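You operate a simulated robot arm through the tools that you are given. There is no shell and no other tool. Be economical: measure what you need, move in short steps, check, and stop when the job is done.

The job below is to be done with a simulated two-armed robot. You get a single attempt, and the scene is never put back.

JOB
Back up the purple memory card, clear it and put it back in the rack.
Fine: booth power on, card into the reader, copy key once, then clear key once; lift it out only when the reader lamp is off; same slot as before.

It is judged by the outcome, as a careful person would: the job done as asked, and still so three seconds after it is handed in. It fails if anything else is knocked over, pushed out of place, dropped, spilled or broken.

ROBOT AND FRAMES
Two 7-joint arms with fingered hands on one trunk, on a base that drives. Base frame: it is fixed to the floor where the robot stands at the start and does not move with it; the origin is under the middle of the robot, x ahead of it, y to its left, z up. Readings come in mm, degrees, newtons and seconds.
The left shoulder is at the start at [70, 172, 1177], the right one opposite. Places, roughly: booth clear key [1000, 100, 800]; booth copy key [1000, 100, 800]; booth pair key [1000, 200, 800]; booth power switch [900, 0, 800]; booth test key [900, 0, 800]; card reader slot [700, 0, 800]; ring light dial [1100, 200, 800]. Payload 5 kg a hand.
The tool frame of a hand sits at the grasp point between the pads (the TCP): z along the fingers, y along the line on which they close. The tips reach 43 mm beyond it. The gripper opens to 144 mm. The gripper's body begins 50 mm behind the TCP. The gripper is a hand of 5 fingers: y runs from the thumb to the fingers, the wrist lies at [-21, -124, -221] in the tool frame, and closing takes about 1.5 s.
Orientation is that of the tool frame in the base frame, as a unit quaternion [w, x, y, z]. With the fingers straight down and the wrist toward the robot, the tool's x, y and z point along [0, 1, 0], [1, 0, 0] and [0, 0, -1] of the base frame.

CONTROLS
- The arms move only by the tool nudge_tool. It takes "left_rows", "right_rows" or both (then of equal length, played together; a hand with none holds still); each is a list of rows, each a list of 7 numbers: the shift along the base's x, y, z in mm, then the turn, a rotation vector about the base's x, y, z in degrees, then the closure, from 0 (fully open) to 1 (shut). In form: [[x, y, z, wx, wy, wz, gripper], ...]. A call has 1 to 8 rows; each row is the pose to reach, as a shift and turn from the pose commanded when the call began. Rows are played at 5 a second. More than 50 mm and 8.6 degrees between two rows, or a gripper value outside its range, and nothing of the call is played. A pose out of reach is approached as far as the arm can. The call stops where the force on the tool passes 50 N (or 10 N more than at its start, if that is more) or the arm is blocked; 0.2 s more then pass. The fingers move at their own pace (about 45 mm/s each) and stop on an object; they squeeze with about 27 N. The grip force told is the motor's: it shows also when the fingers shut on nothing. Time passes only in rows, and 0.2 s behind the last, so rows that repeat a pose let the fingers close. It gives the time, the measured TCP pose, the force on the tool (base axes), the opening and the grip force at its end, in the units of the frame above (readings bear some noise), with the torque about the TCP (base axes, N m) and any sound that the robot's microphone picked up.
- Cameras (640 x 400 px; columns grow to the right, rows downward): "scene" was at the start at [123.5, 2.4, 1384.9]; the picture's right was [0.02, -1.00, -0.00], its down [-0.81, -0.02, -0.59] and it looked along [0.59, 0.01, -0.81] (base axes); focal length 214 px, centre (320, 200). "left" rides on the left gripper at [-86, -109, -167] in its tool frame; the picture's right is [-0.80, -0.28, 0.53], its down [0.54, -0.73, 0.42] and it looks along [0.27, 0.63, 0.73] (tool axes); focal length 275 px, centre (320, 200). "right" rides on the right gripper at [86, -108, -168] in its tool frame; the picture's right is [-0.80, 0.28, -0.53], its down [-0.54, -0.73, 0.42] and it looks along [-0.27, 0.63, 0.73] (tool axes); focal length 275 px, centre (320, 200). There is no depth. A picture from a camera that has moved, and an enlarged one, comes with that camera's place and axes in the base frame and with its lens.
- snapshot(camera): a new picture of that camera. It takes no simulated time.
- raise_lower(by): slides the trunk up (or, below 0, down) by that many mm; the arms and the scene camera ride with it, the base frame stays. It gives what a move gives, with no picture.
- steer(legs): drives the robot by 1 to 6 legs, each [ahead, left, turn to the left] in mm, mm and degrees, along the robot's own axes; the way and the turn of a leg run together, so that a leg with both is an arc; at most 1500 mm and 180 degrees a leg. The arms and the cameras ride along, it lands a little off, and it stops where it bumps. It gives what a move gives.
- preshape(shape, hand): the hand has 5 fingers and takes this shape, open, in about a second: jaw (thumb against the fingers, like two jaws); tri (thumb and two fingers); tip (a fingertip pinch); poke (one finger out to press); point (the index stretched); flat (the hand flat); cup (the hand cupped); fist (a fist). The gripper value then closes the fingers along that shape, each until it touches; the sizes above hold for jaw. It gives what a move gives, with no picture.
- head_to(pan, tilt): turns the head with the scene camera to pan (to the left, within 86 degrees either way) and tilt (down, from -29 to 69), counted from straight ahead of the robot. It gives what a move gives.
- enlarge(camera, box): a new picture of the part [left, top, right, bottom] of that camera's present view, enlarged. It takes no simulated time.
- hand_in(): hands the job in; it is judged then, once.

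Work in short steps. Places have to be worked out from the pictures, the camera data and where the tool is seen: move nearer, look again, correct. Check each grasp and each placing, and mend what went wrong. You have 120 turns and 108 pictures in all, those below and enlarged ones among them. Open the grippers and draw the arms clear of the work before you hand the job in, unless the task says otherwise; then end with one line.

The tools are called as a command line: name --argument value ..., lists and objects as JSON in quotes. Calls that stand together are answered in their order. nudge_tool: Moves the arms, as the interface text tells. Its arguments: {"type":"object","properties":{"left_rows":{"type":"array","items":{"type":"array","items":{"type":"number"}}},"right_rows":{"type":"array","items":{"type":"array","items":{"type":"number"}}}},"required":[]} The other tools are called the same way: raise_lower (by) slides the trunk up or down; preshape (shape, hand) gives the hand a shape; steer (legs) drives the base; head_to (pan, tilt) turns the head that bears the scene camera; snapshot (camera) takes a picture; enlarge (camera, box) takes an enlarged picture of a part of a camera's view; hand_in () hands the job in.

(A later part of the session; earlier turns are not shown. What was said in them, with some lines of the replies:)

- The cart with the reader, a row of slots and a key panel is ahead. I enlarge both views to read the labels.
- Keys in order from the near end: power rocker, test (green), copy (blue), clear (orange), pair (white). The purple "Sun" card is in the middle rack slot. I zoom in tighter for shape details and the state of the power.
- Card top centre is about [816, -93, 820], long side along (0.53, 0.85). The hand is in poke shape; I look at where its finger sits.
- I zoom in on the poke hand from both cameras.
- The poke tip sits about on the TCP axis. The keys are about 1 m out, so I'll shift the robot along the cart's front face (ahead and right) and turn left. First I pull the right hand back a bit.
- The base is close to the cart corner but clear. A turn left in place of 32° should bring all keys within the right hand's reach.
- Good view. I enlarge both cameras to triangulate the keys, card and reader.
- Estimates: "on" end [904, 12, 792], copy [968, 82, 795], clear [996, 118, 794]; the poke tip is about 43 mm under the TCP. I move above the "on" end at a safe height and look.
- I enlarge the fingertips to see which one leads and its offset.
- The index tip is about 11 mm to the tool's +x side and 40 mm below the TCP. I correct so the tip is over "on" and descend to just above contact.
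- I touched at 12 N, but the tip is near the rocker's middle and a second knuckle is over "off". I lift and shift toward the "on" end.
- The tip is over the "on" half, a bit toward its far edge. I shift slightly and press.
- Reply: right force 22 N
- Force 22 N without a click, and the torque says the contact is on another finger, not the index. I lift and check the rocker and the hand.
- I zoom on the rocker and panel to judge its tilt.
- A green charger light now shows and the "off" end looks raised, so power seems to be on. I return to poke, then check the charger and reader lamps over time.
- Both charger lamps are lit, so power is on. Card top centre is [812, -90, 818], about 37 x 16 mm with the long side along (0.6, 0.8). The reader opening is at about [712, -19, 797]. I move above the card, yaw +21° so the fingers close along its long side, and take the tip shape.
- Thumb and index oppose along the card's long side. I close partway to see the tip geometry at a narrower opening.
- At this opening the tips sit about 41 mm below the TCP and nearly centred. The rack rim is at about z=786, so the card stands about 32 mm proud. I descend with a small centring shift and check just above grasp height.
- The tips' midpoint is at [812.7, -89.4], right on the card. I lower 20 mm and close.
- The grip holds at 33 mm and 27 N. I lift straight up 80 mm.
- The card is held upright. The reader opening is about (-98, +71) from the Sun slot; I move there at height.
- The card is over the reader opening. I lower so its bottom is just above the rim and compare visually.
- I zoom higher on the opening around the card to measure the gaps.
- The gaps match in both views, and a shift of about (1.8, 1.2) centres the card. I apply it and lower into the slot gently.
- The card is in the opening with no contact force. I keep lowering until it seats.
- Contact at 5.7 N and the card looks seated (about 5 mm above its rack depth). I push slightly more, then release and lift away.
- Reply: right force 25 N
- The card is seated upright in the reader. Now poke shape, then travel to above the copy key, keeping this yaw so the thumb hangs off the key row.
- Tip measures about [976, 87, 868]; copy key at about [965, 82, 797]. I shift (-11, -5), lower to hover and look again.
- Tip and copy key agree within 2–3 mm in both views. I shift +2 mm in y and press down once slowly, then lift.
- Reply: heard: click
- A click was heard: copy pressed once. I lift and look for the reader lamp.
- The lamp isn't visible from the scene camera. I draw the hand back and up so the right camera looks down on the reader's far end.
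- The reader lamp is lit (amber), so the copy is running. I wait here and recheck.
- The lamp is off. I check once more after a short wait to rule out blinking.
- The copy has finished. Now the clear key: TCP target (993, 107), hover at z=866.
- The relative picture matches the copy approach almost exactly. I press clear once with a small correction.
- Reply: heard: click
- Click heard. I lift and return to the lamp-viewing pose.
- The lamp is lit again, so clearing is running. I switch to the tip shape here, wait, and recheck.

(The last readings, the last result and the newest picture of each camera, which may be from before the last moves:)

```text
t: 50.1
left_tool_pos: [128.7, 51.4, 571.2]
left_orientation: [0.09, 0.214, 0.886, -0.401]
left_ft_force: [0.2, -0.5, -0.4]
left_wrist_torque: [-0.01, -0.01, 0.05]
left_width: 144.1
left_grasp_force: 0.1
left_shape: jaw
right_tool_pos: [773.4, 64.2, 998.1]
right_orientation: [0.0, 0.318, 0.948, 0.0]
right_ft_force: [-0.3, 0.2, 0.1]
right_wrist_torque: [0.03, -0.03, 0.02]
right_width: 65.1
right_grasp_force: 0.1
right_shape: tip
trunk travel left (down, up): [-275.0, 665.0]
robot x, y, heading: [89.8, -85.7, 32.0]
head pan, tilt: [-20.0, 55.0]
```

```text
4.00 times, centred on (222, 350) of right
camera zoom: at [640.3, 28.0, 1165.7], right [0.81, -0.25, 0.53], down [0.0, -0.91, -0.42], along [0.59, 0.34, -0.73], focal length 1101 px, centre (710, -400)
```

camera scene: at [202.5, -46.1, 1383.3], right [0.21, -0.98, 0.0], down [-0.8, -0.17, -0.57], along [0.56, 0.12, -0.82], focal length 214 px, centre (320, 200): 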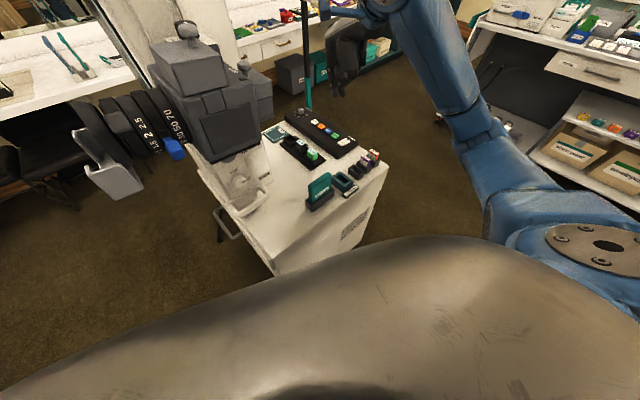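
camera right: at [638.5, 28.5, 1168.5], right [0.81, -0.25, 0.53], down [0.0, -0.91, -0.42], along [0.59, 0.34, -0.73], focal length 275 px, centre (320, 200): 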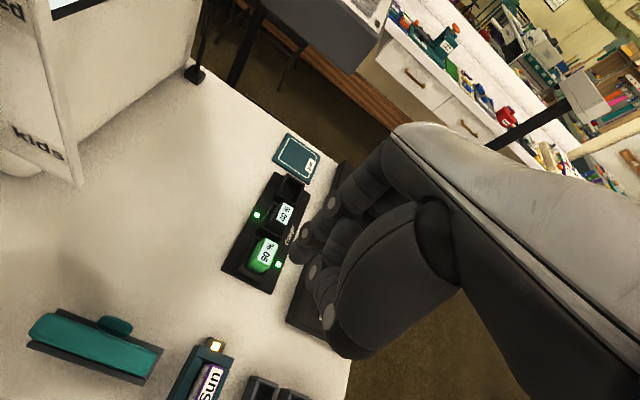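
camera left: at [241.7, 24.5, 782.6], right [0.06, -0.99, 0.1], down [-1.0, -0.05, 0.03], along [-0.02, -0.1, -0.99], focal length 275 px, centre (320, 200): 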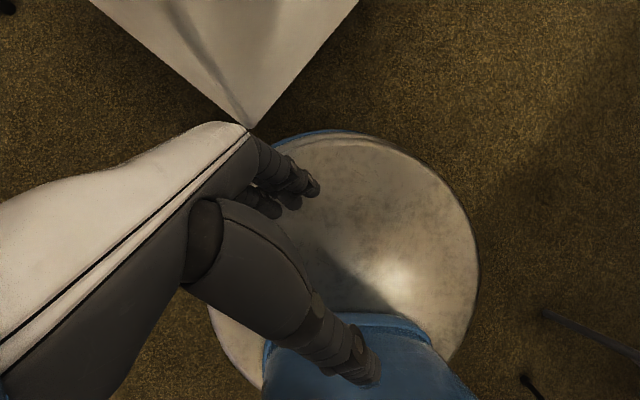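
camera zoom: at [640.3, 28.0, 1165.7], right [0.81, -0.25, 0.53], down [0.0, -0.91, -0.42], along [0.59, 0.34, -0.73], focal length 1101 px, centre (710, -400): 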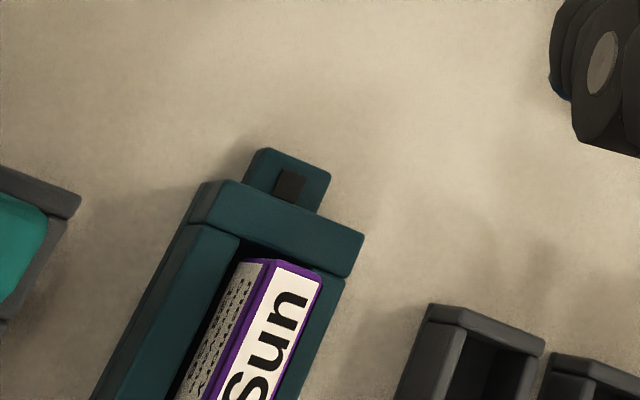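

The lamp is off. I move above the card in the reader and descend to just above grasp height.

nudge_tool --right_rows '[[-21, -28, -10, 0, 0, 0, 0.55], [-42, -55, -20, 0, 0, 0, 0.55], [-64, -83, -40, 0, 0, 0, 0.55], [-64, -83, -80, 0, 0, 0, 0.55], [-64, -83, -115, 0, 0, 0, 0.55], [-64, -83, -124, 0, 0, 0, 0.55], [-64, -83, -124, 0, 0, 0, 0.55]]'

enlarge --camera "scene" --box '[320, 140, 370, 195]'

enlarge --camera "right" --box '[200, 170, 340, 330]'

```text
t: 51.7
left_tool_pos: [129.2, 52.9, 571.2]
left_orientation: [0.089, 0.214, 0.886, -0.4]
left_ft_force: [-0.4, -0.3, 0.3]
left_wrist_torque: [0.01, 0.03, 0.02]
left_width: 143.8
left_grasp_force: 0.1
left_shape: jaw
right_tool_pos: [707.0, -17.8, 873.1]
right_orientation: [0.0, 0.316, 0.949, 0.0]
right_ft_force: [0.4, 0.2, -0.8]
right_wrist_torque: [0.01, 0.01, -0.02]
right_width: 64.8
right_grasp_force: 0.0
right_shape: tip
trunk travel left (down, up): [-275.0, 665.0]
robot x, y, heading: [92.2, -88.0, 32.3]
head pan, tilt: [-20.0, 55.0]
```

```text
7.27 times, centred on (345, 168) of scene
camera zoom: at [202.4, -46.4, 1383.3], right [0.21, -0.98, 0.0], down [-0.8, -0.17, -0.57], along [0.56, 0.12, -0.82], focal length 1560 px, centre (138, 436)
```

zoom: 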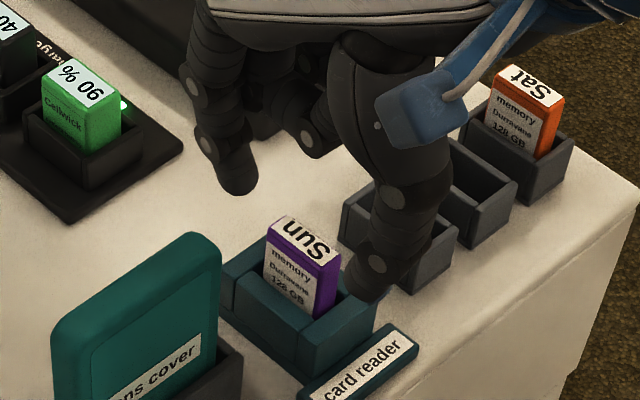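

```text
2.50 times, centred on (270, 250) of right
camera zoom: at [574.1, -53.1, 1041.1], right [0.81, -0.25, 0.53], down [0.0, -0.91, -0.42], along [0.59, 0.34, -0.73], focal length 688 px, centre (445, 75)
```

zoom: 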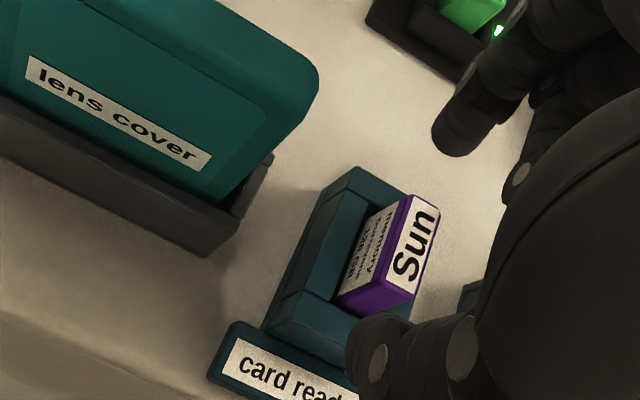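

The fingers straddle the card. I shift +2 mm in x, lower 22 mm and close.

nudge_tool --right_rows '[[2, -0.5, -8, 0, 0, 0, 0.55], [2, -0.5, -16, 0, 0, 0, 0.55], [2, -0.5, -22, 0, 0, 0, 0.55], [2, -0.5, -22, 0, 0, 0, 0.7], [2, -0.5, -22, 0, 0, 0, 0.85], [2, -0.5, -22, 0, 0, 0, 0.95], [2, -0.5, -22, 0, 0, 0, 0.95], [2, -0.5, -22, 0, 0, 0, 0.95]]'

nudge_tool --right_rows '[[0, 0, 12, 0, 0, 0, 0.95], [0, 0, 25, 0, 0, 0, 0.95], [0, 0, 45, 0, 0, 0, 0.95], [0, 0, 76, 0, 0, 0, 0.95], [0, 0, 76, 0, 0, 0, 0.95]]'

enlarge --camera "scene" --box '[320, 130, 370, 195]'

```text
t: 53.5
left_tool_pos: [128.9, 53.2, 570.0]
left_orientation: [0.09, 0.214, 0.886, -0.401]
left_ft_force: [-0.2, -0.1, 0.1]
left_wrist_torque: [0.01, 0.02, 0.03]
left_width: 143.9
left_grasp_force: 0.1
left_shape: jaw
right_tool_pos: [711.0, -17.4, 852.1]
right_orientation: [0.0, 0.316, 0.949, 0.001]
right_ft_force: [0.1, -0.9, 0.6]
right_wrist_torque: [-0.02, 0.03, -0.03]
right_width: 33.1
right_grasp_force: 27.1
right_shape: tip
trunk travel left (down, up): [-275.0, 665.0]
robot x, y, heading: [89.1, -90.9, 32.3]
head pan, tilt: [-20.0, 55.0]
```

```text
t: 54.7
left_tool_pos: [127.8, 52.3, 571.5]
left_orientation: [0.09, 0.214, 0.887, -0.4]
left_ft_force: [0.6, -0.4, -0.2]
left_wrist_torque: [0.02, -0.05, -0.04]
left_width: 144.1
left_grasp_force: 0.1
left_shape: jaw
right_tool_pos: [710.5, -17.8, 928.5]
right_orientation: [0.001, 0.316, 0.949, 0.001]
right_ft_force: [-0.1, 0.4, -0.4]
right_wrist_torque: [-0.01, 0.01, 0.0]
right_width: 33.1
right_grasp_force: 27.2
right_shape: tip
trunk travel left (down, up): [-275.0, 665.0]
robot x, y, heading: [88.3, -89.8, 32.4]
head pan, tilt: [-20.0, 55.0]
```

```text
6.15 times, centred on (345, 162) of scene
camera zoom: at [202.7, -46.5, 1383.3], right [0.21, -0.98, 0.0], down [-0.8, -0.17, -0.57], along [0.56, 0.12, -0.82], focal length 1320 px, centre (166, 431)
```

zoom: 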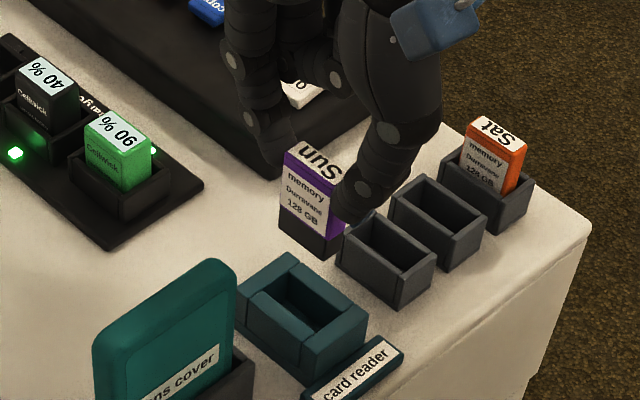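

The card is out and held firmly. I move to above the middle rack slot and stop with the card bottom just above the rim.

nudge_tool --right_rows '[[33, -25, 0, 0, 0, 0, 0.95], [66, -50, 0, 0, 0, 0, 0.95], [97, -73.5, 0, 0, 0, 0, 0.95], [97, -73.5, 0, 0, 0, 0, 0.95], [97, -73.5, -30, 0, 0, 0, 0.95], [97, -73.5, -48, 0, 0, 0, 0.95], [97, -73.5, -48, 0, 0, 0, 0.95]]'

enlarge --camera "scene" --box '[356, 146, 392, 176]'

enlarge --camera "right" --box '[230, 220, 302, 310]'

```text
t: 56.3
left_tool_pos: [127.9, 52.9, 571.1]
left_orientation: [0.09, 0.214, 0.886, -0.401]
left_ft_force: [0.7, 0.9, 0.5]
left_wrist_torque: [-0.01, 0.0, -0.01]
left_width: 143.9
left_grasp_force: 0.1
left_shape: jaw
right_tool_pos: [809.7, -91.3, 879.1]
right_orientation: [-0.001, 0.316, 0.949, -0.001]
right_ft_force: [-0.3, -0.3, 0.1]
right_wrist_torque: [-0.02, 0.02, 0.0]
right_width: 33.1
right_grasp_force: 26.9
right_shape: tip
trunk travel left (down, up): [-275.0, 665.0]
robot x, y, heading: [87.9, -86.1, 32.1]
head pan, tilt: [-20.0, 55.0]
```

```text
13.33 times, centred on (374, 161) of scene
camera zoom: at [202.4, -46.3, 1383.4], right [0.21, -0.98, 0.0], down [-0.8, -0.17, -0.57], along [0.56, 0.12, -0.82], focal length 2860 px, centre (-400, 720)
```

zoom: 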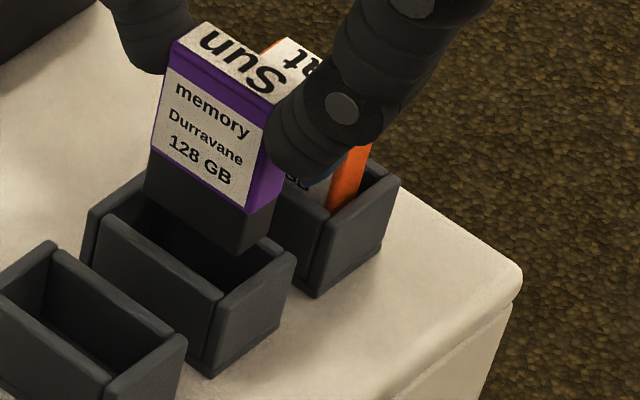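

```text
4.44 times, centred on (266, 265) of right
camera zoom: at [676.2, -128.0, 1046.8], right [0.81, -0.25, 0.53], down [0.0, -0.91, -0.42], along [0.59, 0.34, -0.73], focal length 1224 px, centre (560, -89)
```

zoom: 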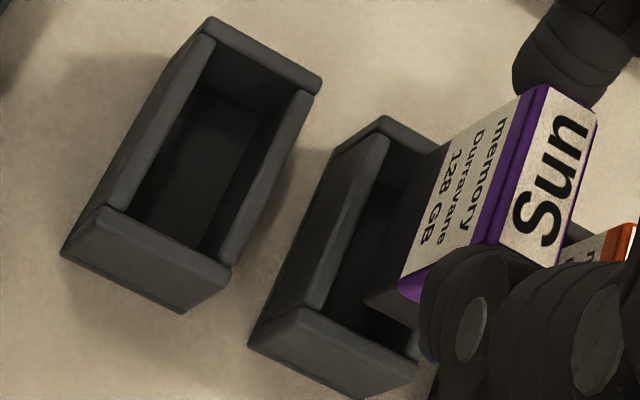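

The card sits about 1 mm low across and 4–5 mm toward the near end of the slot. I shift (2.4, 2) and lower into the slot.

nudge_tool --right_rows '[[2.4, 2, 0, 0, 0, 0, 0.95], [2.4, 2, -8, 0, 0, 0, 0.95], [2.4, 2, -15, 0, 0, 0, 0.95], [2.4, 2, -20, 0, 0, 0, 0.95], [2.4, 2, -24, 0, 0, 0, 0.95]]'

enlarge --camera "scene" --box '[356, 140, 396, 176]'

```text
t: 57.5
left_tool_pos: [128.1, 52.0, 571.4]
left_orientation: [0.09, 0.214, 0.886, -0.401]
left_ft_force: [0.0, 0.3, -0.1]
left_wrist_torque: [0.02, 0.01, -0.03]
left_width: 144.0
left_grasp_force: 0.0
left_shape: jaw
right_tool_pos: [811.2, -88.3, 856.1]
right_orientation: [0.0, 0.316, 0.949, 0.0]
right_ft_force: [0.3, -0.1, 0.3]
right_wrist_torque: [0.0, 0.02, 0.01]
right_width: 33.1
right_grasp_force: 26.7
right_shape: tip
trunk travel left (down, up): [-275.0, 665.0]
robot x, y, heading: [87.6, -91.0, 32.3]
head pan, tilt: [-20.0, 55.0]
```

```text
11.11 times, centred on (376, 158) of scene
camera zoom: at [202.6, -46.2, 1383.3], right [0.21, -0.98, 0.0], down [-0.8, -0.17, -0.57], along [0.56, 0.12, -0.82], focal length 2383 px, centre (-302, 667)
```

zoom: 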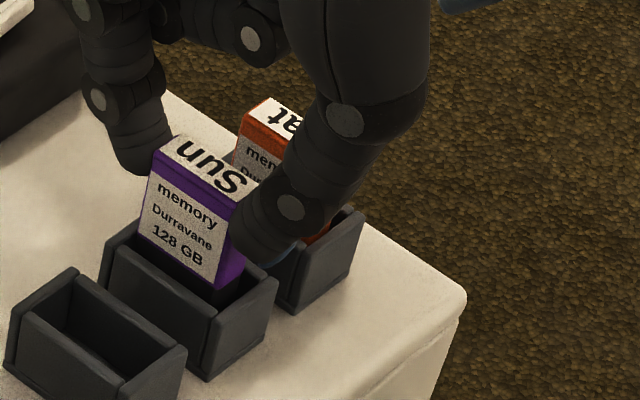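

The card is inside the slot with no contact force. I lower further until it seats.

nudge_tool --right_rows '[[0, 0, -4, 0, 0, 0, 0.95], [0, 0, -7, 0, 0, 0, 0.95], [0, 0, -10, 0, 0, 0, 0.95], [0, 0, -11.5, 0, 0, 0, 0.95]]'

enlarge --camera "scene" --box '[356, 140, 396, 176]'

```text
t: 58.5
left_tool_pos: [127.6, 53.2, 570.5]
left_orientation: [0.089, 0.215, 0.886, -0.4]
left_ft_force: [-0.1, -0.9, 0.0]
left_wrist_torque: [0.01, -0.01, -0.02]
left_width: 144.0
left_grasp_force: 0.0
left_shape: jaw
right_tool_pos: [810.9, -89.8, 845.9]
right_orientation: [0.0, 0.317, 0.948, 0.001]
right_ft_force: [-0.8, 1.3, 5.9]
right_wrist_torque: [0.0, -0.05, -0.01]
right_width: 33.3
right_grasp_force: 26.5
right_shape: tip
trunk travel left (down, up): [-275.0, 665.0]
robot x, y, heading: [90.6, -87.1, 32.1]
head pan, tilt: [-20.0, 55.0]
```

```text
11.11 times, centred on (376, 158) of scene
camera zoom: at [201.7, -46.1, 1383.5], right [0.21, -0.98, 0.0], down [-0.8, -0.17, -0.57], along [0.56, 0.12, -0.82], focal length 2383 px, centre (-302, 667)
```

zoom: 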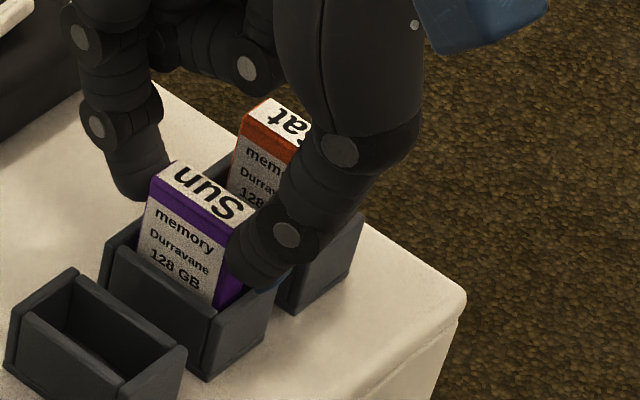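

It is seated (6 N at the expected depth). I release, lift clear and check.

nudge_tool --right_rows '[[0, 0, 1, 0, 0, 0, 0.75], [0, 0, 1, 0, 0, 0, 0.55], [0, 0, 1, 0, 0, 0, 0.55], [0, 0, 1, 0, 0, 0, 0.55], [0, 0, 30, 0, 0, 0, 0.55], [0, 0, 70, 0, 0, 0, 0.55], [0, 0, 110, 0, 0, 0, 0.55], [0, 0, 150, 0, 0, 0, 0.4]]'

enlarge --camera "scene" --box '[310, 110, 400, 200]'

enlarge --camera "right" --box '[140, 180, 320, 340]'

```text
t: 60.3
left_tool_pos: [127.2, 53.2, 571.7]
left_orientation: [0.09, 0.214, 0.886, -0.401]
left_ft_force: [0.4, -0.2, 0.2]
left_wrist_torque: [-0.01, 0.01, -0.01]
left_width: 143.8
left_grasp_force: 0.0
left_shape: jaw
right_tool_pos: [810.0, -90.0, 997.8]
right_orientation: [0.0, 0.316, 0.949, -0.001]
right_ft_force: [-0.1, 0.6, -0.2]
right_wrist_torque: [-0.01, -0.01, -0.01]
right_width: 85.8
right_grasp_force: 0.0
right_shape: tip
trunk travel left (down, up): [-275.0, 665.0]
robot x, y, heading: [90.3, -87.6, 32.3]
head pan, tilt: [-20.0, 55.0]
```

```text
4.44 times, centred on (355, 155) of scene
camera zoom: at [202.0, -45.7, 1383.3], right [0.21, -0.98, 0.0], down [-0.8, -0.17, -0.57], along [0.56, 0.12, -0.82], focal length 953 px, centre (164, 400)
```

zoom: 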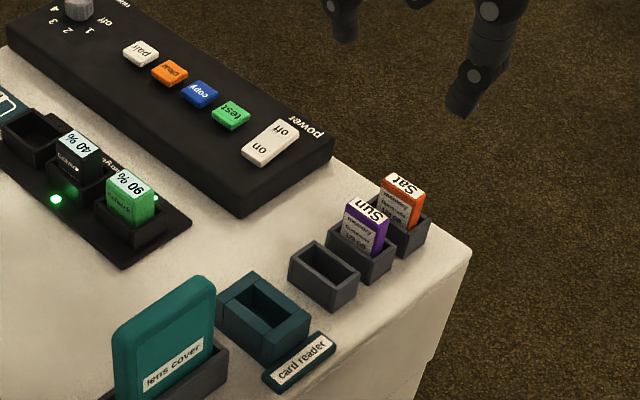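

```text
2.50 times, centred on (230, 260) of right
camera zoom: at [676.5, -125.3, 1164.5], right [0.81, -0.25, 0.53], down [0.0, -0.91, -0.42], along [0.59, 0.34, -0.73], focal length 688 px, centre (545, 50)
```

zoom: 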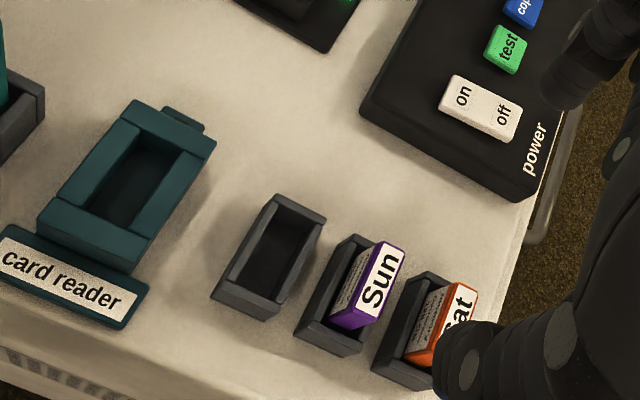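

The purple card is upright in its original middle slot and nothing else has moved. I open the hand fully and draw the arm clear to the robot's right.

nudge_tool --right_rows '[[0, 0, 40, 0, 0, 0, 0], [0, -40, 60, 0, 0, 0, 0], [0, -80, 80, 0, 0, 0, 0], [0, -120, 90, 0, 0, 0, 0], [-10, -165, 100, 0, 0, 0, 0], [-20, -205, 100, 0, 0, 0, 0], [-20, -205, 100, 0, 0, 0, 0]]'

snapshot --camera "scene"

```text
t: 61.9
left_tool_pos: [128.6, 53.4, 570.1]
left_orientation: [0.09, 0.214, 0.886, -0.4]
left_ft_force: [0.3, 0.2, -0.7]
left_wrist_torque: [-0.02, -0.02, 0.0]
left_width: 143.9
left_grasp_force: 0.0
left_shape: jaw
right_tool_pos: [788.6, -294.0, 1096.2]
right_orientation: [0.0, 0.316, 0.949, 0.0]
right_ft_force: [1.0, 0.7, -0.1]
right_wrist_torque: [-0.02, 0.01, -0.02]
right_width: 144.0
right_grasp_force: 0.0
right_shape: tip
trunk travel left (down, up): [-275.0, 665.0]
robot x, y, heading: [89.3, -88.4, 32.3]
head pan, tilt: [-20.0, 55.0]
```

```text
30 pictures are left
camera scene: at [202.6, -45.8, 1383.3], right [0.21, -0.98, 0.0], down [-0.8, -0.17, -0.57], along [0.56, 0.12, -0.82], focal length 214 px, centre (320, 200)
```

scene: 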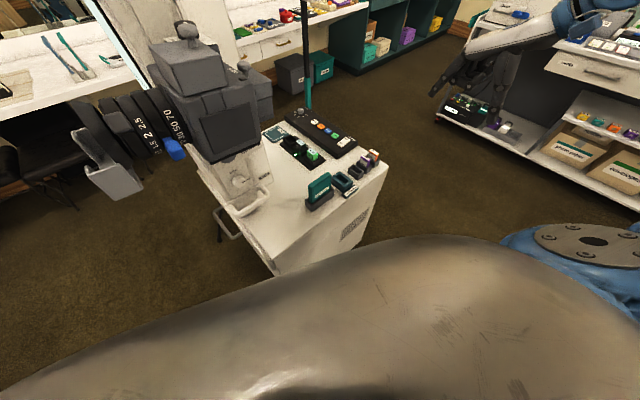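

The arm is clear and everything is in place, so I hand in.

hand_in

```text
The job is handed in.
```

The purple "Sun" card was copied once and cleared once, and it's back in its original middle slot in the rack. I lifted it out only after the reader lamp went off. The booth power is still on.
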